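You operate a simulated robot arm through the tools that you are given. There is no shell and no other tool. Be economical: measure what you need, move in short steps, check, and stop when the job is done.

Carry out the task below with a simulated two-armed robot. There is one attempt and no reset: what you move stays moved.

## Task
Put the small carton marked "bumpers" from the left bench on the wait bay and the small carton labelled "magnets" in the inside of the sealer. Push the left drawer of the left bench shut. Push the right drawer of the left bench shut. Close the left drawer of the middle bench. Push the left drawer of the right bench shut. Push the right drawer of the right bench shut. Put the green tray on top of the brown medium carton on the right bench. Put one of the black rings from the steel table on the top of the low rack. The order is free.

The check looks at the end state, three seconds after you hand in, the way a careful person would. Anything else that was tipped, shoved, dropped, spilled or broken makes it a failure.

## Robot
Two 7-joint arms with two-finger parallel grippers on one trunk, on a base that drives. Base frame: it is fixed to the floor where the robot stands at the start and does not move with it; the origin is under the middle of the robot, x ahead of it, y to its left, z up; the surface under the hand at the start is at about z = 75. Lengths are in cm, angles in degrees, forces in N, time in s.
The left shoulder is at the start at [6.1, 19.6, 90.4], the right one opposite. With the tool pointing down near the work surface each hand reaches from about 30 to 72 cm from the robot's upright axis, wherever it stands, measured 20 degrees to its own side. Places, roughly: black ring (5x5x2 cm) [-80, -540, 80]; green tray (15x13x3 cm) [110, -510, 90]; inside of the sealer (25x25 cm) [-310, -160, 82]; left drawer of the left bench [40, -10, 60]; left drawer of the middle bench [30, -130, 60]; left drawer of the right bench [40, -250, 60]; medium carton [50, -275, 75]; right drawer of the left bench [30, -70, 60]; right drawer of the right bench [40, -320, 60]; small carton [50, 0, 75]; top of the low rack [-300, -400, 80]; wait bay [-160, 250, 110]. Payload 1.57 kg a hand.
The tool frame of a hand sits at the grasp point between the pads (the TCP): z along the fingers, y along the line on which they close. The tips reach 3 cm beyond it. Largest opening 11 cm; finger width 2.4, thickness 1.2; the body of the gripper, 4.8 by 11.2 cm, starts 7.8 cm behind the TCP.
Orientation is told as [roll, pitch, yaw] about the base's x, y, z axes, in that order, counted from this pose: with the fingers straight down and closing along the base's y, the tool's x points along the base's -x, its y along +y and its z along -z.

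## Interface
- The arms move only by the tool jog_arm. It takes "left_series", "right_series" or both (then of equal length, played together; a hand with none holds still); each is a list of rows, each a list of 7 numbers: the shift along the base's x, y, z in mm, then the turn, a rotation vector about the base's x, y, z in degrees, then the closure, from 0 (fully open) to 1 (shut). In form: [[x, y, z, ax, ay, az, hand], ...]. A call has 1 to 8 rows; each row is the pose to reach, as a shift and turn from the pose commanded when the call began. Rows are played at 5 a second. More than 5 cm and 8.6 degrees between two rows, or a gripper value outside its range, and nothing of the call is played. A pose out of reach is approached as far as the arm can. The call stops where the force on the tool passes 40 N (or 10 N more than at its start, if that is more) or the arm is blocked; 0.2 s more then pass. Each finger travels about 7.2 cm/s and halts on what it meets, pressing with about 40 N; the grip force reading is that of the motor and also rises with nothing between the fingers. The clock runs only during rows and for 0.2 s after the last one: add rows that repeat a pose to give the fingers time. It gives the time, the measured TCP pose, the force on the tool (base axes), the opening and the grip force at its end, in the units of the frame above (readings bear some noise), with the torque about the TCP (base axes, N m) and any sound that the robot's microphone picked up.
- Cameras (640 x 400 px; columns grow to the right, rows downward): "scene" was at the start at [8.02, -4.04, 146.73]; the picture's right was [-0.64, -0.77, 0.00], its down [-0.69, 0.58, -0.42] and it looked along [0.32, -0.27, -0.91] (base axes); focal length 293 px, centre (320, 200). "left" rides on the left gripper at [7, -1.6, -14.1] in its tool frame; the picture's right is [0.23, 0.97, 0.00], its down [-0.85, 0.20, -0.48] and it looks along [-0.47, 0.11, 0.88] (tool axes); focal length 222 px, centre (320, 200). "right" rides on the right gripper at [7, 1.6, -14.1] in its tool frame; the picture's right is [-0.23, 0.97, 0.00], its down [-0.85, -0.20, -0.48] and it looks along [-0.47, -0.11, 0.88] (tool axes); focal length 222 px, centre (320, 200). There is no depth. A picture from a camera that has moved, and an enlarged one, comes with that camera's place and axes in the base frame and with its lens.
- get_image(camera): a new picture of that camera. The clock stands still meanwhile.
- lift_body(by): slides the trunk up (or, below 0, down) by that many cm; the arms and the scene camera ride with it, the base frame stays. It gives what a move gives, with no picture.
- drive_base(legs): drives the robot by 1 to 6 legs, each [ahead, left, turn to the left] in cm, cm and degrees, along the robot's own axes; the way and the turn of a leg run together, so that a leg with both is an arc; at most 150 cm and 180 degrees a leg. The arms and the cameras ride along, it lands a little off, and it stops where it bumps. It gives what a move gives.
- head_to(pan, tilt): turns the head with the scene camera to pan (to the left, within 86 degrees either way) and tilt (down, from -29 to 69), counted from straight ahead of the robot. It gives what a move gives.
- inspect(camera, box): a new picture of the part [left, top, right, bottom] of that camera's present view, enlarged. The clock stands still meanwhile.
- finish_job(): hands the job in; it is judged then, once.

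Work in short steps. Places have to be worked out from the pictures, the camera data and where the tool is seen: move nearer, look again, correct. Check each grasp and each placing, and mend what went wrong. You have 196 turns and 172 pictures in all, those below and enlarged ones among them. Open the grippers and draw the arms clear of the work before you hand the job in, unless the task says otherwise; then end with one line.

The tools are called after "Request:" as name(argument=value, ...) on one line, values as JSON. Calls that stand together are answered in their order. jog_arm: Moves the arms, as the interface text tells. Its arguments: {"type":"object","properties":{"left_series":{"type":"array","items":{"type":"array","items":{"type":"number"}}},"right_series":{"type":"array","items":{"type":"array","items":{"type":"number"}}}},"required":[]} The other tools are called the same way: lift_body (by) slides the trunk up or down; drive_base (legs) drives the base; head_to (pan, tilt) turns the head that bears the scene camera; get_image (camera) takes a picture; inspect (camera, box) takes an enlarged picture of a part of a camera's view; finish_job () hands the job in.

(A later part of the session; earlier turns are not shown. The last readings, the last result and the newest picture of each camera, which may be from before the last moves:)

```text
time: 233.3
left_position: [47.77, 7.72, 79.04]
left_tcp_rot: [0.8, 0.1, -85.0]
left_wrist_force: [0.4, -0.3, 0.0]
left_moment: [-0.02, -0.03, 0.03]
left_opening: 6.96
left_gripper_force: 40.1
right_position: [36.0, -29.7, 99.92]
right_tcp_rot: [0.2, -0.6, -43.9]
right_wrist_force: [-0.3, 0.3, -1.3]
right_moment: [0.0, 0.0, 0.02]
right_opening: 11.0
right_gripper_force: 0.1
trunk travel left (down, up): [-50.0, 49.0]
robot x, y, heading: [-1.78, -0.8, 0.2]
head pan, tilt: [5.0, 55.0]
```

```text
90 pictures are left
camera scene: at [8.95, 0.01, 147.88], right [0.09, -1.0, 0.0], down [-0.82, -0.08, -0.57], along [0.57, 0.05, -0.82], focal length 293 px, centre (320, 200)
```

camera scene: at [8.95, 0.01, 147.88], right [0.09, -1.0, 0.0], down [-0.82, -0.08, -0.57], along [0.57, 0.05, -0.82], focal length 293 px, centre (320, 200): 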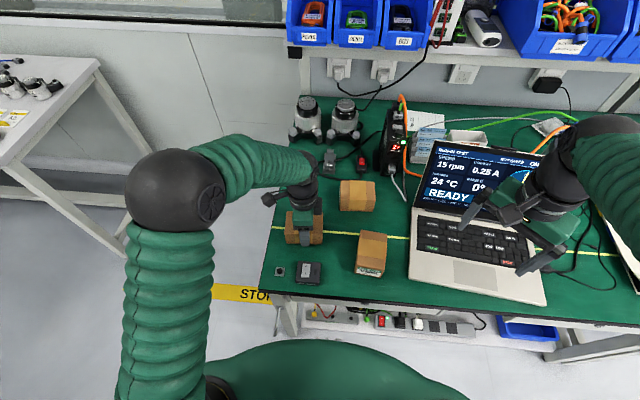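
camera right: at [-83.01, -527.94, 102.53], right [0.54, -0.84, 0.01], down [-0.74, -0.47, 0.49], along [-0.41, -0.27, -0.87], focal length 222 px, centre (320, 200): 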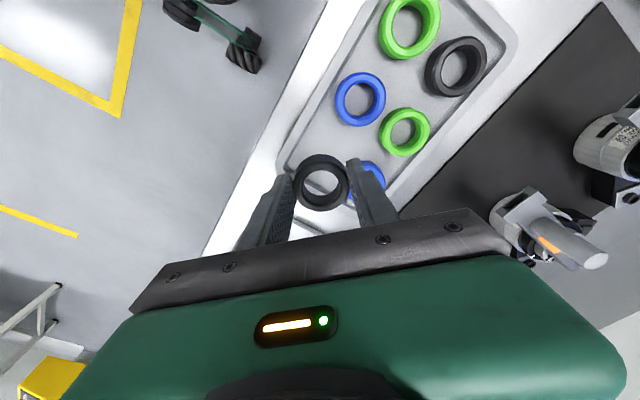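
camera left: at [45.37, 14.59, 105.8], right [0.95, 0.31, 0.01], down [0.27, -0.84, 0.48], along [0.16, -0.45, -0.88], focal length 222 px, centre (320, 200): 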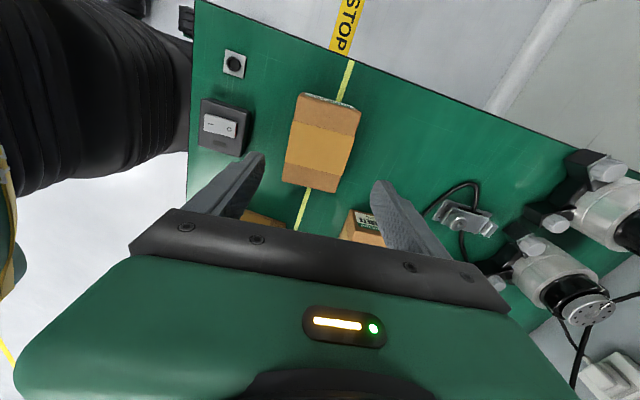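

Request:
jog_arm(left_series=[[0, 0, 40, 0, 0, 0, 0.8], [0, 0, 80, 0, 0, 0, 0.8], [0, 0, 120, 0, 0, 0, 0.8], [0, 0, 160, 0, 0, 0, 0.8], [-20, 30, 185, 0, 0, 0, 0.8], [-45, 65, 200, 0, 0, 0, 0.8], [-70, 100, 200, 0, 0, 0, 0.8], [-90, 130, 200, 0, 0, 0, 0.8]])

Request:
jog_arm(right_series=[[0, 40, 0, 0, 0, -7, 0], [0, 80, 0, 0, 0, -14, 0], [0, 120, 0, 0, 0, -21, 0], [20, 160, 0, 0, 0, -28, 0.1], [50, 195, 0, 0, 0, -35, 0.18], [95, 215, 0, 0, 0, -41, 0.18], [140, 235, 0, 0, 0, -41, 0.18], [185, 235, 0, 0, 0, -41, 0.18]])

Request:
get_image(camera="scene")

```text
time: 235.2
left_position: [38.79, 20.62, 99.39]
left_tcp_rot: [0.9, -0.1, -85.1]
left_wrist_force: [0.4, -1.0, -0.4]
left_moment: [-0.01, -0.02, 0.01]
left_opening: 6.95
left_gripper_force: 40.0
right_position: [35.86, -29.66, 99.96]
right_tcp_rot: [0.2, -0.8, -43.9]
right_wrist_force: [-1.1, -0.2, 0.6]
right_moment: [0.02, -0.02, 0.03]
right_opening: 10.98
right_gripper_force: 0.1
trunk travel left (down, up): [-50.0, 49.0]
robot x, y, heading: [-1.39, -0.77, 0.3]
head pan, tilt: [5.0, 55.0]
```

```text
time: 236.9
left_position: [39.07, 20.83, 99.33]
left_tcp_rot: [0.7, 0.0, -85.0]
left_wrist_force: [0.9, 0.1, -0.9]
left_moment: [-0.03, 0.05, -0.03]
left_opening: 6.97
left_gripper_force: 39.9
right_position: [54.46, -5.95, 99.79]
right_tcp_rot: [0.0, -0.8, -84.7]
right_wrist_force: [-0.1, 0.2, 0.1]
right_moment: [-0.02, 0.03, 0.0]
right_opening: 8.99
right_gripper_force: 0.0
trunk travel left (down, up): [-50.0, 49.0]
robot x, y, heading: [-1.43, -0.31, 0.4]
head pan, tilt: [5.0, 55.0]
```

```text
89 pictures are left
camera scene: at [9.25, 0.24, 147.86], right [0.09, -1.0, 0.0], down [-0.82, -0.08, -0.57], along [0.57, 0.05, -0.82], focal length 293 px, centre (320, 200)
```

scene: 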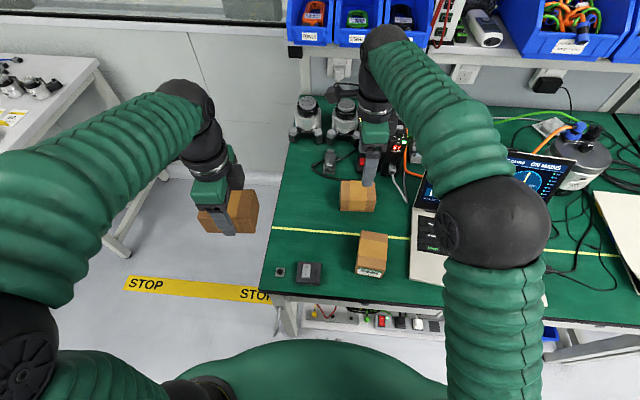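

Right hand's yaw is right (−85°). I move it over MAGNETS [59.4,−6.2] and lower to z≈92.

Request:
jog_arm(right_series=[[30, -2, 0, 0, 0, 0, 0.18], [49, -3, -20, 0, 0, 0, 0.18], [49, -3, -50, 0, 0, 0, 0.18], [49, -3, -78, 0, 0, 0, 0.18]])

Request:
get_image(camera="right")

Request:
inspect(camera="scene", box=[290, 90, 450, 230])

```text
time: 237.9
left_position: [39.04, 20.76, 99.33]
left_tcp_rot: [0.7, -0.1, -85.0]
left_wrist_force: [-0.8, -0.2, -1.3]
left_moment: [-0.03, 0.02, 0.03]
left_opening: 6.95
left_gripper_force: 39.9
right_position: [59.49, -6.19, 92.14]
right_tcp_rot: [0.1, -0.8, -84.8]
right_wrist_force: [1.2, 0.0, 0.4]
right_moment: [0.02, -0.03, 0.02]
right_opening: 9.01
right_gripper_force: 0.1
trunk travel left (down, up): [-50.0, 49.0]
robot x, y, heading: [-1.59, -0.83, 0.6]
head pan, tilt: [5.0, 55.0]
```

```text
88 pictures are left
camera right: at [60.42, 0.93, 106.19], right [0.99, -0.14, 0.0], down [-0.12, -0.86, 0.49], along [-0.06, -0.48, -0.87], focal length 222 px, centre (320, 200)
```

right: 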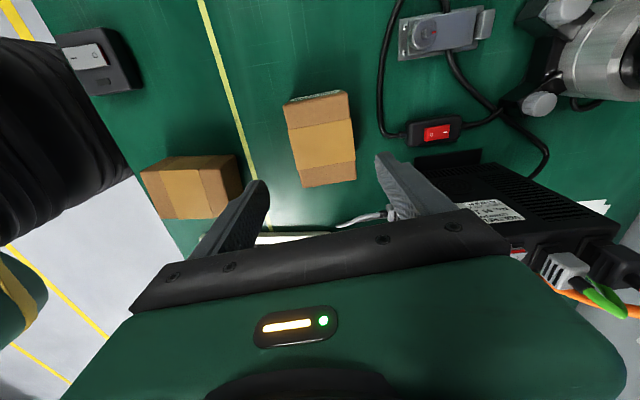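

```text
2.86 times, centred on (370, 160) of scene
camera zoom: at [9.15, 0.19, 147.86], right [0.09, -1.0, 0.0], down [-0.82, -0.08, -0.57], along [0.57, 0.05, -0.82], focal length 836 px, centre (177, 314)
```

zoom: 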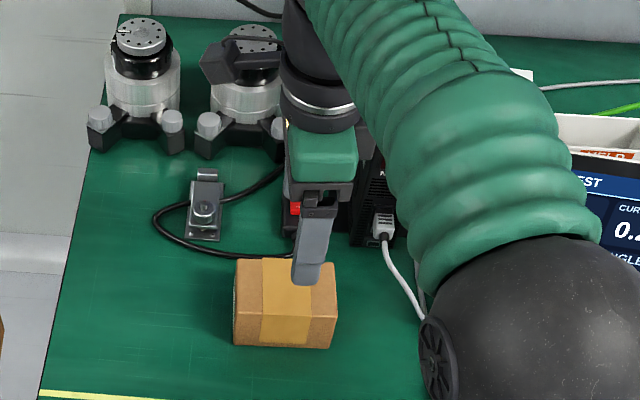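

MAGNETS centre ≈[60,−6.1], yaw ≈+3°. I shift 4 mm, descend to z≈79 and close.

Request:
jog_arm(right_series=[[4, 1, -40, 0, 0, -2, 0.18], [4, 1, -80, 0, 0, -2, 0.18], [4, 1, -110, 0, 0, -2, 0.18], [4, 1, -130, 0, 0, -2, 0.18], [4, 1, -130, 0, 0, -2, 0.5], [4, 1, -130, 0, 0, -2, 0.8], [4, 1, -130, 0, 0, -2, 0.8]])

```text
time: 239.6
left_position: [38.89, 20.78, 99.38]
left_tcp_rot: [0.7, 0.0, -85.0]
left_wrist_force: [0.1, 0.1, -1.1]
left_moment: [-0.02, 0.0, 0.01]
left_opening: 6.92
left_gripper_force: 40.2
right_position: [59.7, -6.28, 79.1]
right_tcp_rot: [0.1, -0.7, -86.8]
right_wrist_force: [0.9, 1.2, -1.1]
right_moment: [0.02, 0.02, -0.01]
right_opening: 6.94
right_gripper_force: 40.0
trunk travel left (down, up): [-50.0, 49.0]
robot x, y, heading: [-1.64, -0.41, 0.5]
head pan, tilt: [5.0, 55.0]
```

Gripped (6.94). I lift straight up and pull the right hand back.

Request:
jog_arm(right_series=[[0, 0, 40, 0, 0, 0, 0.8], [0, 0, 80, 0, 0, 0, 0.8], [0, 0, 120, 0, 0, 0, 0.8], [0, 0, 160, 0, 0, 0, 0.8], [0, 0, 200, 0, 0, 0, 0.8], [-45, 0, 215, 0, 0, 0, 0.8], [-90, -15, 215, 0, 0, 0, 0.8], [-130, -30, 215, 0, 0, 0, 0.8]])

Request:
jog_arm(right_series=[[-30, -30, 0, 0, 0, 0, 0.8], [-60, -60, 0, 0, 0, 0, 0.8], [-90, -90, 0, 0, 0, 0, 0.8]])

Request:
get_image(camera="scene")

```text
time: 241.3
left_position: [38.87, 20.57, 99.46]
left_tcp_rot: [0.9, 0.1, -85.0]
left_wrist_force: [-0.4, 0.0, -0.6]
left_moment: [0.07, -0.04, 0.0]
left_opening: 6.93
left_gripper_force: 40.1
right_position: [46.45, -9.19, 100.86]
right_tcp_rot: [0.1, -0.7, -86.8]
right_wrist_force: [0.2, 0.1, -2.1]
right_moment: [0.01, -0.03, -0.02]
right_opening: 6.95
right_gripper_force: 39.9
trunk travel left (down, up): [-50.0, 49.0]
robot x, y, heading: [-1.4, -0.75, 0.4]
head pan, tilt: [5.0, 55.0]
```

```text
time: 242.2
left_position: [38.87, 20.54, 99.5]
left_tcp_rot: [0.9, 0.1, -85.0]
left_wrist_force: [0.1, 0.7, -1.4]
left_moment: [0.02, -0.03, 0.03]
left_opening: 6.94
left_gripper_force: 40.2
right_position: [37.54, -18.36, 100.63]
right_tcp_rot: [0.3, -0.7, -86.9]
right_wrist_force: [1.0, -1.2, -1.2]
right_moment: [-0.01, -0.01, -0.01]
right_opening: 6.96
right_gripper_force: 39.5
trunk travel left (down, up): [-50.0, 49.0]
robot x, y, heading: [-1.56, -0.84, 0.6]
head pan, tilt: [5.0, 55.0]
```

```text
86 pictures are left
camera scene: at [8.77, -0.09, 147.89], right [0.09, -1.0, 0.0], down [-0.82, -0.08, -0.57], along [0.57, 0.06, -0.82], focal length 293 px, centre (320, 200)
```

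scene: 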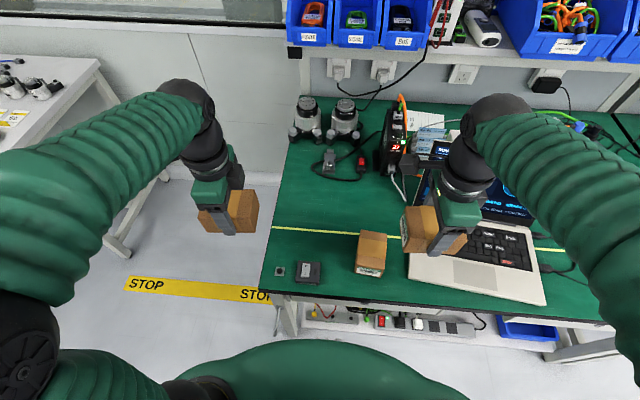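

Both cartons are held. I back away to x≈−195 (the trolley stands around [−105,70]) and turn to +y to look.

Request:
drive_base(legs=[[-130, 0, 0], [-62, 0, 0], [0, 0, 90]])

Request:
head_to(pan=-10, tilt=12)

Request:
get_image(camera="scene")

```text
time: 255.7
left_position: [-215.28, 42.42, 99.32]
left_tcp_rot: [0.8, 0.0, 2.4]
left_wrist_force: [0.4, 0.2, 0.2]
left_moment: [0.02, 0.0, 0.0]
left_opening: 6.93
left_gripper_force: 40.2
right_position: [-176.3, 39.37, 100.59]
right_tcp_rot: [0.2, -0.7, 0.6]
right_wrist_force: [0.0, 0.4, -1.4]
right_moment: [0.0, -0.03, 0.0]
right_opening: 6.96
right_gripper_force: 40.1
trunk travel left (down, up): [-50.0, 49.0]
robot x, y, heading: [-195.63, 1.07, 87.9]
head pan, tilt: [5.0, 55.0]
```

```text
time: 256.8
left_position: [-215.26, 42.5, 99.44]
left_tcp_rot: [0.8, 0.0, 2.5]
left_wrist_force: [-0.2, 0.3, -1.1]
left_moment: [-0.01, -0.01, 0.0]
left_opening: 6.98
left_gripper_force: 39.9
right_position: [-176.5, 39.2, 100.76]
right_tcp_rot: [0.2, -0.7, 0.6]
right_wrist_force: [-1.2, -1.1, -1.0]
right_moment: [0.0, -0.04, -0.03]
right_opening: 6.99
right_gripper_force: 39.9
trunk travel left (down, up): [-50.0, 49.0]
robot x, y, heading: [-195.97, 0.55, 87.9]
head pan, tilt: [-10.0, 12.0]
```

```text
85 pictures are left
camera scene: at [-193.59, 13.31, 154.38], right [0.98, -0.21, 0.0], down [-0.04, -0.21, -0.98], along [0.21, 0.96, -0.21], focal length 293 px, centre (320, 200)
```

scene: 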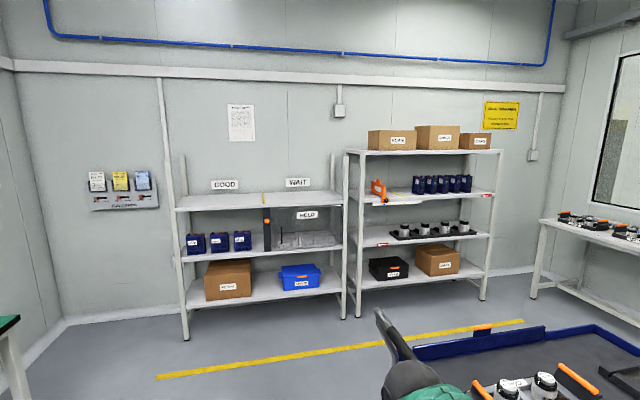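

The left shelf's top board has GOOD (left) and WAIT (right) bays. Zoom.

Request:
inspect(camera="scene", box=[165, 160, 365, 300])

```text
2.86 times, centred on (265, 230) of scene
camera zoom: at [-193.59, 13.31, 154.38], right [0.98, -0.21, 0.0], down [-0.04, -0.21, -0.98], along [0.21, 0.96, -0.21], focal length 836 px, centre (477, 114)
```

zoom: 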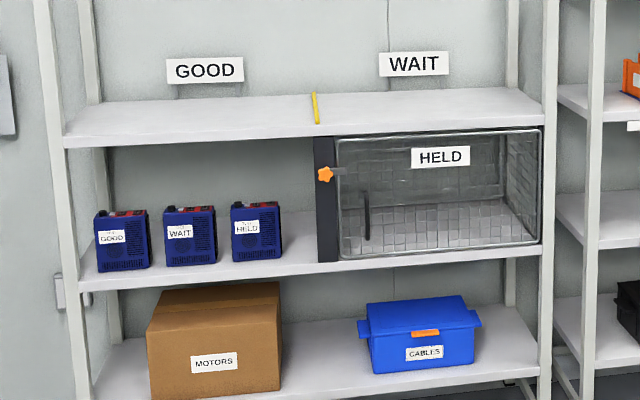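

WAIT bay: x −189…−131, y 216…254, board z≈110. I raise the trunk 30, pass left of the trolley to y≈150, then shift right to x≈−168.

Request:
lift_body(by=30)

Request:
drive_base(legs=[[0, 20, 2.1], [148, 0, 0], [0, -46, 0]])

Request:
head_to(pan=0, tilt=40)

Request:
get_image(camera="scene")

```text
time: 259.8
left_position: [-215.22, 42.35, 129.39]
left_tcp_rot: [0.8, -0.1, 2.5]
left_wrist_force: [-0.6, 0.4, -1.7]
left_moment: [-0.01, -0.03, -0.01]
left_opening: 6.94
left_gripper_force: 39.9
right_position: [-176.49, 39.27, 130.71]
right_tcp_rot: [0.3, -0.6, 0.6]
right_wrist_force: [-0.1, -0.5, -0.9]
right_moment: [-0.02, -0.01, -0.02]
right_opening: 6.98
right_gripper_force: 40.2
trunk travel left (down, up): [-80.0, 19.0]
robot x, y, heading: [-195.67, 1.16, 87.8]
head pan, tilt: [-10.0, 12.0]
```

```text
time: 270.6
left_position: [-189.34, 186.48, 129.39]
left_tcp_rot: [0.7, -0.2, 3.8]
left_wrist_force: [-0.1, -0.6, -1.0]
left_moment: [-0.02, -0.01, 0.0]
left_opening: 6.93
left_gripper_force: 39.6
right_position: [-150.31, 184.16, 130.67]
right_tcp_rot: [0.0, -0.9, 2.0]
right_wrist_force: [-0.1, -0.4, -1.2]
right_moment: [-0.04, -0.01, 0.05]
right_opening: 6.94
right_gripper_force: 40.3
trunk travel left (down, up): [-80.0, 19.0]
robot x, y, heading: [-168.21, 145.6, 89.1]
head pan, tilt: [-10.0, 12.0]
```

```text
time: 271.5
left_position: [-189.06, 186.39, 129.39]
left_tcp_rot: [0.8, -0.1, 3.7]
left_wrist_force: [-0.8, 0.0, -0.8]
left_moment: [0.0, -0.02, 0.04]
left_opening: 6.95
left_gripper_force: 39.8
right_position: [-150.28, 184.2, 130.8]
right_tcp_rot: [0.2, -0.9, 1.9]
right_wrist_force: [0.9, 0.0, -0.9]
right_moment: [-0.02, -0.03, 0.02]
right_opening: 6.93
right_gripper_force: 39.6
trunk travel left (down, up): [-80.0, 19.0]
robot x, y, heading: [-168.71, 145.17, 89.0]
head pan, tilt: [0.0, 40.0]
```

```text
83 pictures are left
camera scene: at [-168.44, 157.27, 179.96], right [1.0, -0.02, 0.0], down [-0.01, -0.64, -0.77], along [0.01, 0.77, -0.64], focal length 293 px, centre (320, 200)
```

scene: 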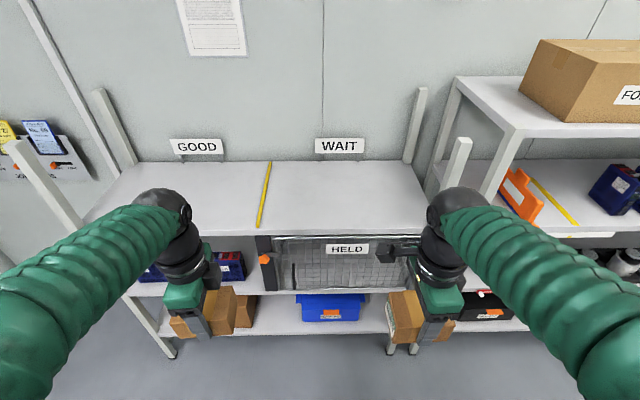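

From two views the WAIT board is at z≈106, y 232–273. I shift 12 left, pull the right hand back 7 cm, and drive 49 forward.

Request:
jog_arm(right_series=[[15, -35, 10, 0, 0, 0, 0.8], [30, -70, 20, 0, 0, 0, 0.8]])

Request:
drive_base(legs=[[0, 12, 1], [46, 0, 0]])

Request:
get_image(camera="scene")

```text
time: 272.1
left_position: [-188.45, 185.96, 129.61]
left_tcp_rot: [0.9, 0.1, 3.8]
left_wrist_force: [0.6, -0.1, -0.8]
left_moment: [0.01, 0.01, -0.01]
left_opening: 6.94
left_gripper_force: 40.0
right_position: [-146.46, 176.7, 132.86]
right_tcp_rot: [0.4, -0.6, 1.9]
right_wrist_force: [0.0, 0.0, -1.4]
right_moment: [0.01, 0.01, 0.01]
right_opening: 6.96
right_gripper_force: 39.8
trunk travel left (down, up): [-80.0, 19.0]
robot x, y, heading: [-168.37, 144.93, 89.2]
head pan, tilt: [0.0, 40.0]
```

```text
time: 275.6
left_position: [-202.37, 231.14, 129.29]
left_tcp_rot: [0.9, -0.6, 4.7]
left_wrist_force: [-0.2, -0.3, -0.4]
left_moment: [0.04, -0.03, 0.01]
left_opening: 6.92
left_gripper_force: 40.0
right_position: [-160.22, 222.41, 132.93]
right_tcp_rot: [0.3, -1.2, 2.8]
right_wrist_force: [0.4, -0.6, -1.3]
right_moment: [0.01, 0.05, 0.0]
right_opening: 6.96
right_gripper_force: 40.4
trunk travel left (down, up): [-80.0, 19.0]
robot x, y, heading: [-179.95, 190.7, 89.8]
head pan, tilt: [0.0, 40.0]
```

```text
82 pictures are left
camera scene: at [-182.1, 202.09, 179.97], right [1.0, 0.0, 0.01], down [0.01, -0.64, -0.77], along [0.01, 0.77, -0.64], focal length 293 px, centre (320, 200)
```

scene: 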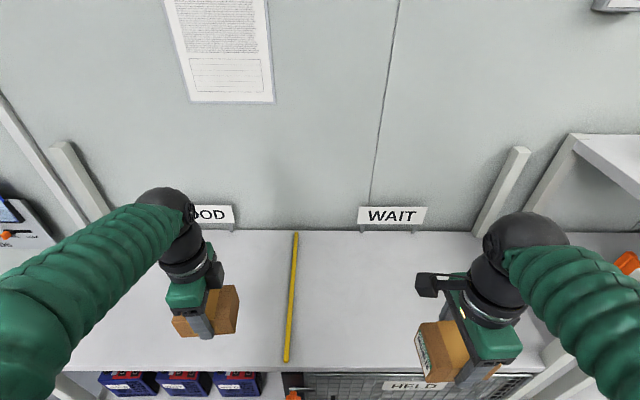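

I carry BUMPERS over to [−175,248] at height.

Request:
jog_arm(left_series=[[39, 24, 0, 0, 0, 0, 0.8], [78, 48, 0, 0, 0, 0, 0.8], [117, 72, 0, 0, 0, 0, 0.8], [156, 96, 0, 0, 0, 0, 0.8], [195, 120, 0, 0, 0, 0, 0.8], [234, 145, 0, 0, 0, -2, 0.8], [273, 169, 0, 0, 0, -4, 0.8], [273, 169, -40, 0, 0, -4, 0.8]])

Request:
get_image(camera="scene")

```text
time: 277.4
left_position: [-173.47, 248.3, 125.64]
left_tcp_rot: [0.8, 0.1, 0.6]
left_wrist_force: [0.3, 1.0, -0.6]
left_moment: [0.02, 0.0, 0.01]
left_opening: 6.93
left_gripper_force: 39.4
right_position: [-158.72, 222.62, 132.59]
right_tcp_rot: [0.1, -0.6, 2.7]
right_wrist_force: [-0.2, 0.4, -1.3]
right_moment: [0.03, -0.01, 0.03]
right_opening: 6.97
right_gripper_force: 40.0
trunk travel left (down, up): [-80.0, 19.0]
robot x, y, heading: [-180.37, 191.13, 89.9]
head pan, tilt: [0.0, 40.0]
```

```text
81 pictures are left
camera scene: at [-180.25, 202.7, 179.94], right [1.0, 0.0, 0.0], down [0.0, -0.64, -0.76], along [0.0, 0.76, -0.64], focal length 293 px, centre (320, 200)
```

scene: 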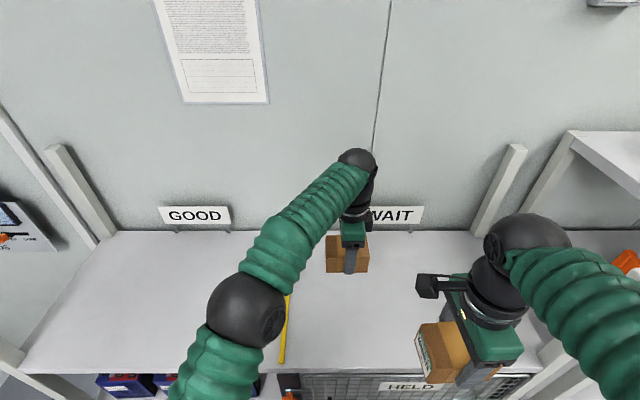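

Over the WAIT half. I descend slowly until contact (expected z 110–114).

Request:
jog_arm(left_series=[[0, 0, -40, 0, 0, 0, 0.8], [0, 0, -80, 0, 0, 0, 0.8], [0, 0, -105, 0, 0, 0, 0.8], [0, 0, -115, 0, 0, 0, 0.8], [0, 0, -121, 0, 0, 0, 0.8], [0, 0, -127, 0, 0, 0, 0.8], [0, 0, -133, 0, 0, 0, 0.8], [0, 0, -138, 0, 0, 0, 0.8]])

Request:
inspect(camera="scene", box=[260, 200, 420, 360])

```text
time: 279.2
left_position: [-173.59, 248.33, 111.5]
left_tcp_rot: [0.8, 0.1, 0.8]
left_wrist_force: [0.4, 0.5, -0.4]
left_moment: [-0.01, 0.01, -0.01]
left_opening: 6.95
left_gripper_force: 39.8
right_position: [-158.51, 222.74, 132.6]
right_tcp_rot: [0.1, -0.5, 2.8]
right_wrist_force: [0.4, 0.9, -1.9]
right_moment: [0.02, -0.04, 0.01]
right_opening: 6.97
right_gripper_force: 39.7
trunk travel left (down, up): [-80.0, 19.0]
robot x, y, heading: [-179.89, 190.51, 90.0]
head pan, tilt: [0.0, 40.0]
```

```text
2.50 times, centred on (340, 280) of scene
camera zoom: at [-179.8, 202.68, 179.94], right [1.0, 0.0, 0.0], down [0.0, -0.64, -0.76], along [0.0, 0.76, -0.64], focal length 732 px, centre (270, 0)
```

zoom: 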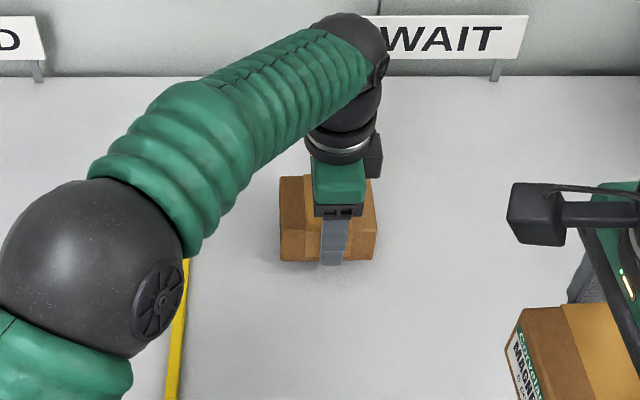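

Request:
jog_arm(left_series=[[0, 0, -6, 0, 0, 0, 0.8], [0, 0, -12, 0, 0, 0, 0.8], [0, 0, -18, 0, 0, 0, 0.8], [0, 0, -23, 0, 0, 0, 0.8]])

```text
time: 280.2
left_position: [-173.42, 248.17, 110.05]
left_tcp_rot: [1.5, 0.0, 0.8]
left_wrist_force: [0.2, 9.4, 36.2]
left_moment: [-0.87, -0.02, -0.08]
left_opening: 6.99
left_gripper_force: 40.2
right_position: [-158.55, 222.34, 132.78]
right_tcp_rot: [0.3, -0.5, 2.8]
right_wrist_force: [0.1, -0.3, -1.2]
right_moment: [0.01, 0.01, -0.01]
right_opening: 6.95
right_gripper_force: 39.5
trunk travel left (down, up): [-80.0, 19.0]
robot x, y, heading: [-179.63, 190.59, 89.5]
head pan, tilt: [0.0, 40.0]
```

Contact at z≈110. I relieve the pressure (raise the command 14 mm), open, and lift away.

Request:
jog_arm(left_series=[[0, 0, 8, 0, 0, 0, 0.8], [0, 0, 15, 0, 0, 0, 0.6], [0, 0, 15, 0, 0, 0, 0.1], [0, 0, 15, 0, 0, 0, 0.1], [0, 0, 50, 0, 0, 0, 0.1], [0, 0, 95, 0, 0, 0, 0.1], [0, 0, 140, 0, 0, 0, 0.1], [0, 0, 185, 0, 0, 0, 0.1]])

Request:
get_image(camera="scene")

```text
time: 282.0
left_position: [-173.34, 248.11, 127.83]
left_tcp_rot: [0.8, 0.2, 0.6]
left_wrist_force: [0.5, 0.7, -0.7]
left_moment: [-0.01, -0.03, 0.04]
left_opening: 9.92
left_gripper_force: 0.2
right_position: [-158.43, 222.63, 132.61]
right_tcp_rot: [0.2, -0.5, 2.8]
right_wrist_force: [0.4, -0.9, -1.8]
right_moment: [0.04, 0.01, 0.0]
right_opening: 6.96
right_gripper_force: 40.1
trunk travel left (down, up): [-80.0, 19.0]
robot x, y, heading: [-180.07, 190.34, 90.0]
head pan, tilt: [0.0, 40.0]
```

```text
79 pictures are left
camera scene: at [-179.74, 202.6, 179.94], right [1.0, 0.0, 0.0], down [0.0, -0.64, -0.76], along [0.0, 0.76, -0.64], focal length 293 px, centre (320, 200)
```

scene: 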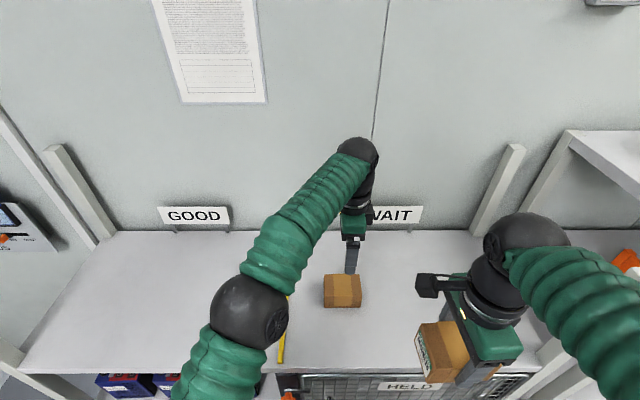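

BUMPERS stands in the WAIT bay. I back out, pass left of the trolley, and turn to face the sealer side (−x).

Request:
drive_base(legs=[[-45, 0, 0], [0, 36, 0], [-150, 0, 0], [0, 0, 90]])

Request:
lift_body(by=-25)

Request:
drive_base(legs=[[0, 150, 0], [0, 20, 0]])

Request:
head_to(pan=0, tilt=30)

Request:
get_image(camera="scene")

```text
time: 297.7
left_position: [-271.93, -2.54, 127.79]
left_tcp_rot: [0.7, 0.2, 94.4]
left_wrist_force: [0.8, -0.3, -0.1]
left_moment: [0.01, -0.02, 0.01]
left_opening: 9.9
left_gripper_force: 0.1
right_position: [-247.32, 13.93, 132.57]
right_tcp_rot: [0.2, -0.4, 96.5]
right_wrist_force: [0.5, -0.6, -2.2]
right_moment: [0.05, -0.01, 0.01]
right_opening: 6.96
right_gripper_force: 40.0
trunk travel left (down, up): [-80.0, 19.0]
robot x, y, heading: [-213.95, -6.13, -176.4]
head pan, tilt: [0.0, 40.0]
```

```text
time: 300.2
left_position: [-271.79, -2.52, 102.86]
left_tcp_rot: [0.9, 0.2, 94.3]
left_wrist_force: [-0.7, -0.1, -0.1]
left_moment: [0.01, 0.02, 0.01]
left_opening: 9.91
left_gripper_force: 0.1
right_position: [-247.32, 13.79, 107.51]
right_tcp_rot: [0.3, -0.5, 96.5]
right_wrist_force: [-1.0, -0.4, -0.7]
right_moment: [0.03, -0.03, -0.02]
right_opening: 6.96
right_gripper_force: 39.8
trunk travel left (down, up): [-55.0, 44.0]
robot x, y, heading: [-214.04, -5.14, -176.3]
head pan, tilt: [0.0, 40.0]
```

```text
time: 308.9
left_position: [-261.45, -171.21, 102.86]
left_tcp_rot: [0.9, 0.4, 94.3]
left_wrist_force: [-0.3, 0.3, -0.8]
left_moment: [-0.01, -0.01, -0.03]
left_opening: 9.92
left_gripper_force: 0.0
right_position: [-236.86, -154.76, 107.57]
right_tcp_rot: [0.3, -0.2, 96.3]
right_wrist_force: [-0.4, 0.0, -1.6]
right_moment: [-0.05, 0.0, 0.0]
right_opening: 6.97
right_gripper_force: 40.2
trunk travel left (down, up): [-55.0, 44.0]
robot x, y, heading: [-203.85, -174.86, -176.5]
head pan, tilt: [0.0, 40.0]
```

```text
time: 309.6
left_position: [-261.32, -171.34, 102.97]
left_tcp_rot: [0.8, 0.3, 94.1]
left_wrist_force: [-1.0, -0.5, 0.0]
left_moment: [-0.01, 0.01, -0.02]
left_opening: 9.91
left_gripper_force: 0.1
right_position: [-236.82, -154.92, 107.67]
right_tcp_rot: [0.3, -0.4, 96.3]
right_wrist_force: [0.8, 0.2, -1.2]
right_moment: [-0.02, -0.02, -0.04]
right_opening: 6.97
right_gripper_force: 40.5
trunk travel left (down, up): [-55.0, 44.0]
robot x, y, heading: [-203.64, -174.98, -176.4]
head pan, tilt: [0.0, 30.0]
```

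```text
78 pictures are left
camera scene: at [-216.03, -175.08, 156.47], right [-0.06, 1.0, 0.0], down [0.5, 0.03, -0.86], along [-0.86, -0.05, -0.5], focal length 293 px, centre (320, 200)
```

scene: 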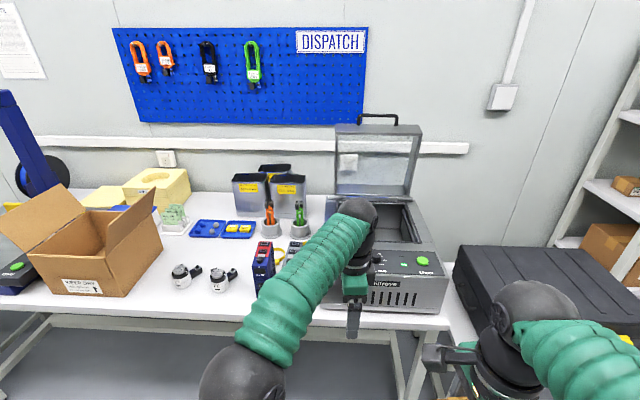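

The left hand is in the way; I draw it back and aside, then correct heading.

Request:
jog_arm(left_series=[[40, -20, 0, 0, 0, 0, 0.1], [80, -50, 0, 0, 0, 0, 0.1], [120, -80, 0, 0, 0, 0, 0.1], [150, -115, 0, 0, 0, 0, 0.1], [180, -150, 0, 0, 0, 0, 0.1], [200, -180, 0, 0, 0, 0, 0.1], [210, -215, 0, 0, 0, 0, 0.1]])

Request:
drive_base(legs=[[12, -4, -3.6]])

Request:
head_to(pan=-8, tilt=42)

Request:
get_image(camera="scene")

```text
time: 311.2
left_position: [-240.35, -193.32, 102.78]
left_tcp_rot: [0.9, 0.1, 94.1]
left_wrist_force: [0.1, -0.3, -1.3]
left_moment: [-0.03, 0.03, -0.02]
left_opening: 9.89
left_gripper_force: 0.0
right_position: [-236.7, -155.36, 107.73]
right_tcp_rot: [0.2, -0.6, 96.3]
right_wrist_force: [0.0, -1.0, -1.2]
right_moment: [0.07, -0.04, -0.03]
right_opening: 6.99
right_gripper_force: 40.1
trunk travel left (down, up): [-55.0, 44.0]
robot x, y, heading: [-203.55, -174.91, -176.4]
head pan, tilt: [0.0, 30.0]
```

```text
time: 312.4
left_position: [-253.48, -187.92, 102.84]
left_tcp_rot: [0.9, -0.1, 90.8]
left_wrist_force: [0.0, -0.4, -0.5]
left_moment: [0.05, -0.02, 0.0]
left_opening: 9.91
left_gripper_force: 0.1
right_position: [-247.68, -150.31, 107.76]
right_tcp_rot: [0.3, -0.8, 92.9]
right_wrist_force: [-0.2, -0.2, -1.5]
right_moment: [-0.01, 0.04, -0.01]
right_opening: 6.93
right_gripper_force: 39.7
trunk travel left (down, up): [-55.0, 44.0]
robot x, y, heading: [-216.09, -171.25, -179.8]
head pan, tilt: [0.0, 30.0]
```

```text
time: 313.2
left_position: [-253.56, -187.82, 102.82]
left_tcp_rot: [0.8, 0.0, 90.8]
left_wrist_force: [0.2, -0.9, 0.0]
left_moment: [-0.01, 0.02, 0.0]
left_opening: 9.9
left_gripper_force: 0.1
right_position: [-247.79, -150.08, 107.67]
right_tcp_rot: [0.2, -0.5, 92.9]
right_wrist_force: [-0.3, -0.5, -1.3]
right_moment: [0.0, -0.02, 0.02]
right_opening: 6.96
right_gripper_force: 39.8
trunk travel left (down, up): [-55.0, 44.0]
robot x, y, heading: [-216.4, -171.46, -179.8]
head pan, tilt: [-8.0, 42.0]
```

```text
77 pictures are left
camera scene: at [-227.44, -170.37, 154.66], right [0.14, 0.99, 0.0], down [0.66, -0.09, -0.74], along [-0.74, 0.1, -0.67], focal length 293 px, centre (320, 200)
```

scene: 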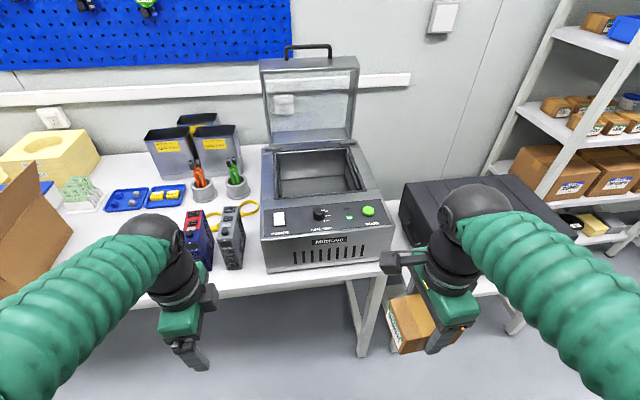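

Request:
inspect(camera="scene", box=[230, 30, 410, 280])

```text
1.60 times, centred on (320, 155) of scene
camera zoom: at [-227.44, -170.37, 154.66], right [0.14, 0.99, 0.0], down [0.66, -0.09, -0.74], along [-0.74, 0.1, -0.67], focal length 468 px, centre (320, 272)
```

zoom: 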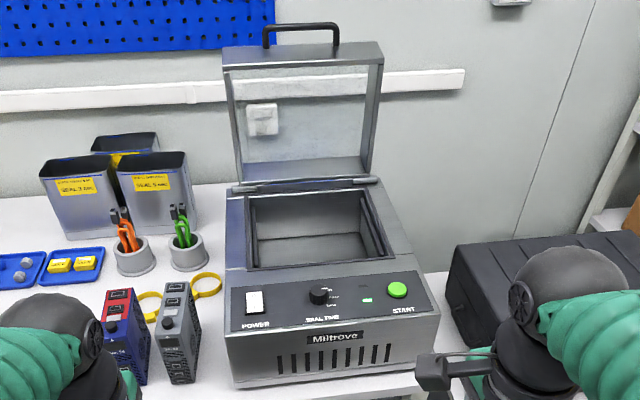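

Chamber opening ≈ x −295…−320, y −175…−147, rim z≈96, floor ≈82. I raise the left hand clear of the power supplies, then drive 30 forward.

Request:
jog_arm(left_series=[[10, 0, 40, 0, 0, 0, 0.1], [20, -10, 80, 0, 0, 0, 0.1], [30, -20, 120, 0, 0, 0, 0.1], [40, -30, 150, 0, 0, 0, 0.1]])

Request:
drive_base(legs=[[30, 0, 0]])

Request:
get_image(camera="scene")

```text
time: 314.2
left_position: [-249.26, -190.44, 117.94]
left_tcp_rot: [0.9, 0.1, 90.8]
left_wrist_force: [-0.2, 0.3, 0.2]
left_moment: [-0.01, -0.03, -0.05]
left_opening: 9.92
left_gripper_force: 0.0
right_position: [-247.7, -149.82, 107.69]
right_tcp_rot: [0.3, -0.6, 92.9]
right_wrist_force: [-0.4, 0.1, -1.5]
right_moment: [0.0, 0.03, -0.01]
right_opening: 6.98
right_gripper_force: 40.3
trunk travel left (down, up): [-55.0, 44.0]
robot x, y, heading: [-215.69, -171.08, -180.0]
head pan, tilt: [-8.0, 42.0]
```

```text
time: 316.2
left_position: [-279.8, -190.05, 117.94]
left_tcp_rot: [1.0, 0.2, 90.3]
left_wrist_force: [-0.2, -0.2, -0.9]
left_moment: [-0.04, -0.01, -0.03]
left_opening: 9.89
left_gripper_force: 0.0
right_position: [-277.83, -149.45, 107.71]
right_tcp_rot: [0.3, -0.6, 92.3]
right_wrist_force: [-1.2, 1.0, -1.8]
right_moment: [-0.01, 0.02, 0.04]
right_opening: 6.96
right_gripper_force: 40.6
trunk travel left (down, up): [-55.0, 44.0]
robot x, y, heading: [-246.26, -171.23, 179.7]
head pan, tilt: [-8.0, 42.0]
```

```text
75 pictures are left
camera scene: at [-257.51, -169.8, 154.67], right [0.15, 0.99, 0.0], down [0.66, -0.1, -0.74], along [-0.73, 0.11, -0.67], focal length 293 px, centre (320, 200)
```

scene: 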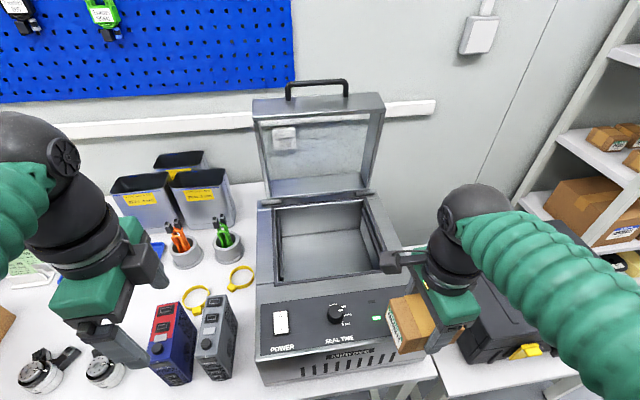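

The measure is consistent. I raise the right hand a bit and carry MAGNETS over the chamber centre [−307,−161].

Request:
jog_arm(right_series=[[-20, -5, 30, 0, 0, 0, 0.8], [-65, -20, 30, 0, 0, 0, 0.8], [-110, -38, 30, 0, 0, 0, 0.8], [-155, -57, 30, 0, 0, 0, 0.8], [-200, -76, 30, 0, 0, 0, 0.8], [-245, -95, 30, 0, 0, 0, 0.8], [-290, -115, 30, 0, 0, 0, 0.8]])

Request:
get_image(camera="scene")

Request:
get_image(camera="right")

```text
time: 317.8
left_position: [-280.26, -190.15, 117.81]
left_tcp_rot: [0.6, 0.1, 90.3]
left_wrist_force: [0.2, -0.6, -0.6]
left_moment: [0.0, -0.03, -0.03]
left_opening: 9.92
left_gripper_force: 0.0
right_position: [-306.88, -161.22, 110.17]
right_tcp_rot: [-0.4, -0.7, 92.4]
right_wrist_force: [-0.3, -0.4, -1.8]
right_moment: [-0.03, -0.03, -0.01]
right_opening: 6.97
right_gripper_force: 40.4
right hand out of reach, approached as far as the arm can: row 7
trunk travel left (down, up): [-55.0, 44.0]
robot x, y, heading: [-246.46, -170.76, 179.8]
head pan, tilt: [-8.0, 42.0]
```

```text
74 pictures are left
camera scene: at [-258.41, -169.99, 154.61], right [0.15, 0.99, 0.0], down [0.67, -0.1, -0.74], along [-0.73, 0.11, -0.67], focal length 293 px, centre (320, 200)
```

scene: 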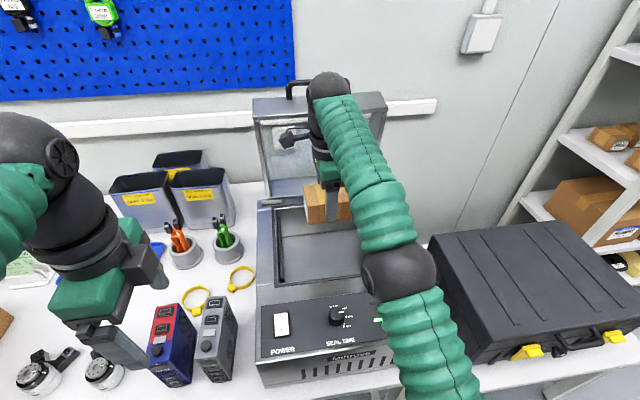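

```text
73 pictures are left
camera right: at [-308.26, -168.33, 124.32], right [-0.98, 0.19, 0.0], down [0.16, 0.86, 0.49], along [0.09, 0.48, -0.87], focal length 222 px, centre (320, 200)
```

right: 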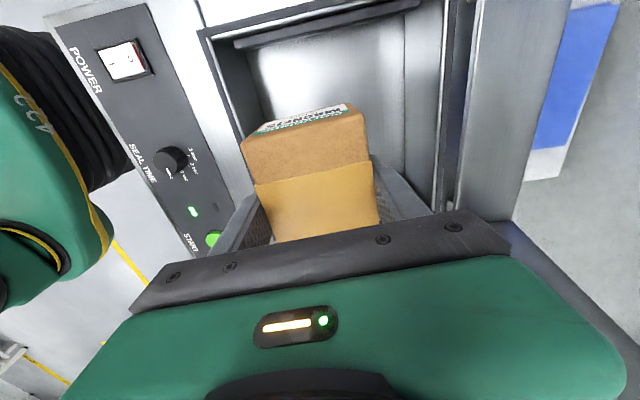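

Well over the chamber. I lower the arm stepwise to z≈97 and check.

Request:
jog_arm(right_series=[[0, 0, -30, 0, 0, 0, 0.8], [0, 0, -60, 0, 0, 0, 0.8], [0, 0, -90, 0, 0, 0, 0.8], [0, 0, -125, 0, 0, 0, 0.8]])

Request:
get_image(camera="scene")

Request:
get_image(camera="right")

```text
time: 318.8
left_position: [-279.9, -190.13, 117.88]
left_tcp_rot: [0.8, 0.0, 90.3]
left_wrist_force: [0.3, -0.3, 0.2]
left_moment: [-0.03, -0.02, 0.01]
left_opening: 9.92
left_gripper_force: 0.1
right_position: [-306.57, -161.22, 98.0]
right_tcp_rot: [0.3, -0.5, 92.4]
right_wrist_force: [-0.2, -0.3, -1.3]
right_moment: [-0.04, -0.02, -0.04]
right_opening: 6.95
right_gripper_force: 40.3
trunk travel left (down, up): [-55.0, 44.0]
robot x, y, heading: [-246.39, -171.6, 179.6]
head pan, tilt: [-8.0, 42.0]
```

```text
72 pictures are left
camera scene: at [-257.88, -169.88, 154.65], right [0.15, 0.99, 0.0], down [0.66, -0.1, -0.74], along [-0.73, 0.11, -0.67], focal length 293 px, centre (320, 200)
```

scene: 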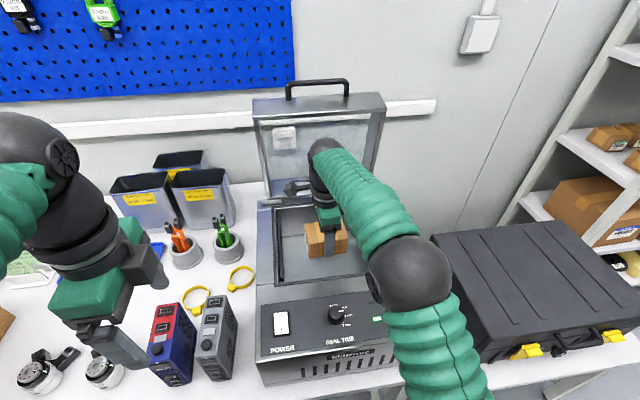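

```text
71 pictures are left
camera right: at [-307.78, -168.39, 112.08], right [-0.98, 0.19, 0.01], down [0.17, 0.86, 0.49], along [0.09, 0.48, -0.87], focal length 222 px, centre (320, 200)
```

right: 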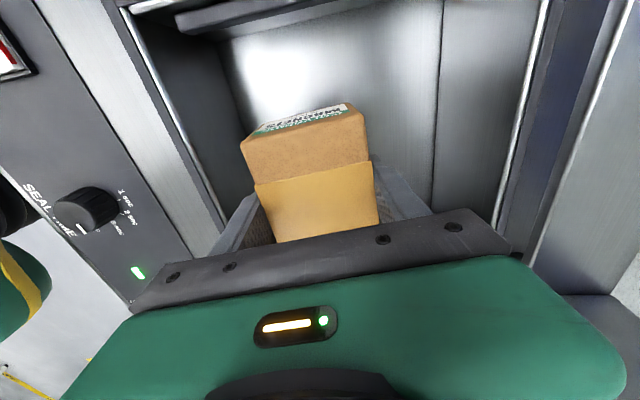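

The carton is entering the chamber with clearance. I descend on, slowly near the floor.

Request:
jog_arm(right_series=[[0, 0, -30, 0, 0, 0, 0.8], [0, 0, -60, 0, 0, 0, 0.8], [0, 0, -85, 0, 0, 0, 0.8], [0, 0, -100, 0, 0, 0, 0.8], [0, 0, -108, 0, 0, 0, 0.8], [0, 0, -114, 0, 0, 0, 0.8]])

Request:
get_image(camera="scene")

```text
time: 320.2
left_position: [-279.83, -190.14, 117.81]
left_tcp_rot: [0.8, 0.1, 90.3]
left_wrist_force: [-0.6, -0.4, 1.1]
left_moment: [0.04, 0.02, 0.01]
left_opening: 9.88
left_gripper_force: 0.0
right_position: [-306.6, -161.09, 86.69]
right_tcp_rot: [0.1, -0.6, 92.3]
right_wrist_force: [-0.5, -0.2, -1.3]
right_moment: [0.04, 0.02, 0.02]
right_opening: 6.98
right_gripper_force: 40.2
trunk travel left (down, up): [-55.0, 44.0]
robot x, y, heading: [-246.44, -170.81, 179.7]
head pan, tilt: [-8.0, 42.0]
```

```text
70 pictures are left
camera scene: at [-257.83, -169.88, 154.65], right [0.15, 0.99, 0.0], down [0.66, -0.1, -0.74], along [-0.73, 0.11, -0.67], focal length 293 px, centre (320, 200)
```

scene: 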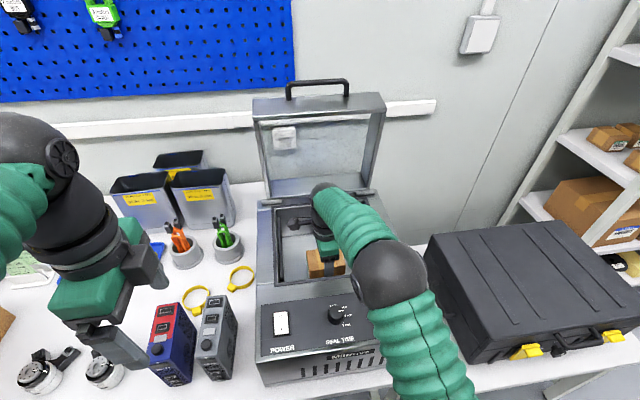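

Not yet at the floor; further small steps.

Request:
jog_arm(right_series=[[0, 0, -6, 0, 0, 0, 0.8], [0, 0, -11, 0, 0, 0, 0.8], [0, 0, -16, 0, 0, 0, 0.8], [0, 0, -21, 0, 0, 0, 0.8]])

```text
time: 321.2
left_position: [-279.54, -190.12, 117.99]
left_tcp_rot: [1.1, 0.1, 90.3]
left_wrist_force: [-0.1, 0.7, 0.1]
left_moment: [-0.04, 0.01, -0.01]
left_opening: 9.89
left_gripper_force: 0.1
right_position: [-306.56, -161.24, 85.02]
right_tcp_rot: [0.8, -0.5, 92.4]
right_wrist_force: [-4.5, 2.1, 37.4]
right_moment: [0.08, -1.22, 0.03]
right_opening: 6.99
right_gripper_force: 39.6
trunk travel left (down, up): [-55.0, 44.0]
robot x, y, heading: [-246.51, -171.15, 179.6]
head pan, tilt: [-8.0, 42.0]
```

Floor contact at z≈85. I relieve, open to ~9 cm, and rise.

Request:
jog_arm(right_series=[[0, 0, 5, 0, 0, 0, 0.8], [0, 0, 8, 0, 0, 0, 0.5], [0, 0, 8, 0, 0, 0, 0.2], [0, 0, 8, 0, 0, 0, 0.2], [0, 0, 45, 0, 0, 0, 0.2], [0, 0, 90, 0, 0, 0, 0.2], [0, 0, 135, 0, 0, 0, 0.2], [0, 0, 180, 0, 0, 0, 0.2]])

Request:
jog_arm(right_series=[[0, 0, 40, 0, 0, 0, 0.2], [40, 0, 60, 0, 0, 0, 0.2], [85, 10, 60, 0, 0, 0, 0.2], [130, 20, 60, 0, 0, 0, 0.2], [175, 35, 60, 0, 0, 0, 0.2], [215, 50, 60, 0, 0, 0, 0.2]])

Request:
get_image(camera="scene")

```text
time: 323.0
left_position: [-279.89, -190.14, 117.91]
left_tcp_rot: [0.9, 0.1, 90.4]
left_wrist_force: [0.7, 0.4, 0.7]
left_moment: [-0.02, -0.01, -0.04]
left_opening: 9.88
left_gripper_force: 0.1
right_position: [-306.74, -161.22, 102.75]
right_tcp_rot: [0.1, -0.6, 92.5]
right_wrist_force: [1.1, 0.7, -0.9]
right_moment: [-0.02, 0.02, -0.01]
right_opening: 8.81
right_gripper_force: 0.1
trunk travel left (down, up): [-55.0, 44.0]
robot x, y, heading: [-246.38, -171.12, 179.6]
head pan, tilt: [-8.0, 42.0]
```

```text
time: 324.4
left_position: [-279.64, -189.92, 117.98]
left_tcp_rot: [1.0, 0.2, 90.4]
left_wrist_force: [0.0, 0.0, -0.2]
left_moment: [0.0, 0.01, 0.01]
left_opening: 9.91
left_gripper_force: 0.1
right_position: [-284.97, -155.93, 108.66]
right_tcp_rot: [0.3, -0.5, 92.4]
right_wrist_force: [-0.1, -0.1, 0.0]
right_moment: [-0.01, 0.02, 0.0]
right_opening: 8.79
right_gripper_force: 0.1
trunk travel left (down, up): [-55.0, 44.0]
robot x, y, heading: [-246.44, -171.51, 179.6]
head pan, tilt: [-8.0, 42.0]
```

```text
69 pictures are left
camera scene: at [-257.4, -169.71, 154.68], right [0.15, 0.99, 0.0], down [0.66, -0.1, -0.74], along [-0.74, 0.11, -0.67], focal length 293 px, centre (320, 200)
```

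scene: 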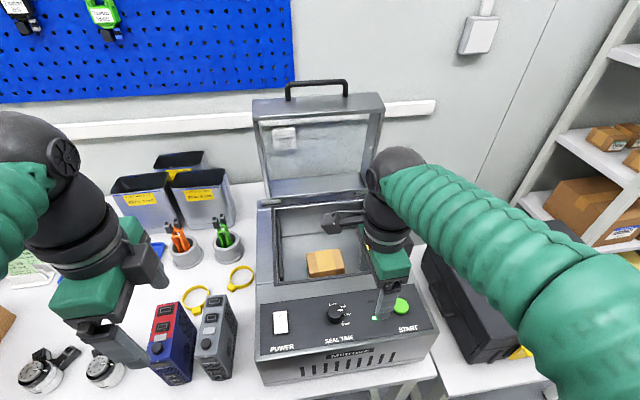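

MAGNETS lies in the chamber. I back the robot away, open the hands fully, and take a last look.

Request:
drive_base(legs=[[-60, 0, 0]])

Request:
jog_arm(left_series=[[0, 0, 0, 0, 0, 0, 0], [0, 0, 0, 0, 0, 0, 0]], right_series=[[0, 0, 0, 0, 0, 0, 0], [0, 0, 0, 0, 0, 0, 0]])

Request:
get_image(camera="scene")

```text
time: 327.8
left_position: [-221.04, -190.58, 117.87]
left_tcp_rot: [0.9, 0.1, 90.1]
left_wrist_force: [0.4, -0.3, -0.2]
left_moment: [0.02, 0.01, 0.03]
left_opening: 9.88
left_gripper_force: 0.1
right_position: [-226.15, -156.42, 108.64]
right_tcp_rot: [0.1, -0.5, 92.2]
right_wrist_force: [-0.8, 0.3, 0.1]
right_moment: [0.0, 0.0, 0.01]
right_opening: 8.81
right_gripper_force: 0.1
trunk travel left (down, up): [-55.0, 44.0]
robot x, y, heading: [-187.37, -171.51, 179.4]
head pan, tilt: [-8.0, 42.0]
```

```text
time: 328.4
left_position: [-221.02, -190.5, 117.98]
left_tcp_rot: [0.9, 0.2, 90.2]
left_wrist_force: [0.3, 0.3, 0.3]
left_moment: [-0.01, -0.02, 0.01]
left_opening: 11.03
left_gripper_force: 0.1
right_position: [-226.16, -156.44, 108.54]
right_tcp_rot: [0.2, -0.4, 92.2]
right_wrist_force: [0.6, 0.9, -0.1]
right_moment: [-0.02, 0.03, 0.04]
right_opening: 11.01
right_gripper_force: 0.1
trunk travel left (down, up): [-55.0, 44.0]
robot x, y, heading: [-187.07, -171.96, 179.5]
head pan, tilt: [-8.0, 42.0]
```

```text
68 pictures are left
camera scene: at [-198.62, -170.33, 154.67], right [0.15, 0.99, 0.0], down [0.66, -0.1, -0.74], along [-0.73, 0.11, -0.67], focal length 293 px, centre (320, 200)
```

scene: 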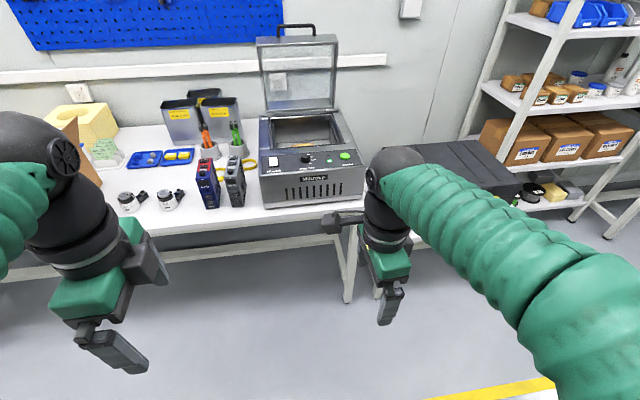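

Nothing disturbed here. One last check of all the drawers: turn around and look at the benches.

Request:
drive_base(legs=[[-40, 0, 0], [0, 0, 180]])

Request:
head_to(pan=0, tilt=20)

Request:
get_image(camera="scene")

```text
time: 338.2
left_position: [-113.74, -153.74, 117.91]
left_tcp_rot: [0.8, 0.1, -90.5]
left_wrist_force: [0.4, -0.1, -0.4]
left_moment: [-0.02, 0.0, -0.03]
left_opening: 10.99
left_gripper_force: 0.0
right_position: [-108.95, -187.83, 108.61]
right_tcp_rot: [0.1, -0.5, -88.5]
right_wrist_force: [0.0, 0.0, 0.2]
right_moment: [0.0, -0.02, 0.01]
right_opening: 11.01
right_gripper_force: 0.1
trunk travel left (down, up): [-55.0, 44.0]
robot x, y, heading: [-147.86, -172.09, -1.1]
head pan, tilt: [-8.0, 42.0]
```

```text
time: 339.1
left_position: [-113.65, -153.73, 118.06]
left_tcp_rot: [0.9, 0.1, -90.4]
left_wrist_force: [0.5, 0.8, -0.8]
left_moment: [-0.02, 0.0, 0.0]
left_opening: 11.0
left_gripper_force: 0.0
right_position: [-108.93, -187.75, 108.66]
right_tcp_rot: [0.2, -0.5, -88.4]
right_wrist_force: [-0.1, -0.1, -0.7]
right_moment: [0.01, 0.0, -0.03]
right_opening: 10.98
right_gripper_force: 0.1
trunk travel left (down, up): [-55.0, 44.0]
robot x, y, heading: [-147.48, -171.89, -1.0]
head pan, tilt: [0.0, 20.0]
```

```text
67 pictures are left
camera scene: at [-134.87, -172.31, 158.09], right [-0.02, -1.0, 0.0], down [-0.34, 0.01, -0.94], along [0.94, -0.02, -0.34], focal length 293 px, centre (320, 200)
```

scene: 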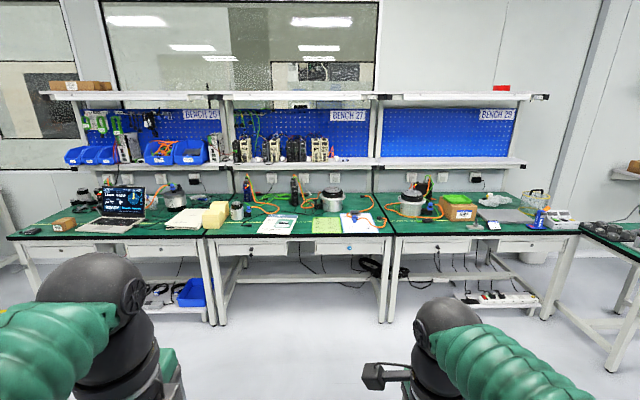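

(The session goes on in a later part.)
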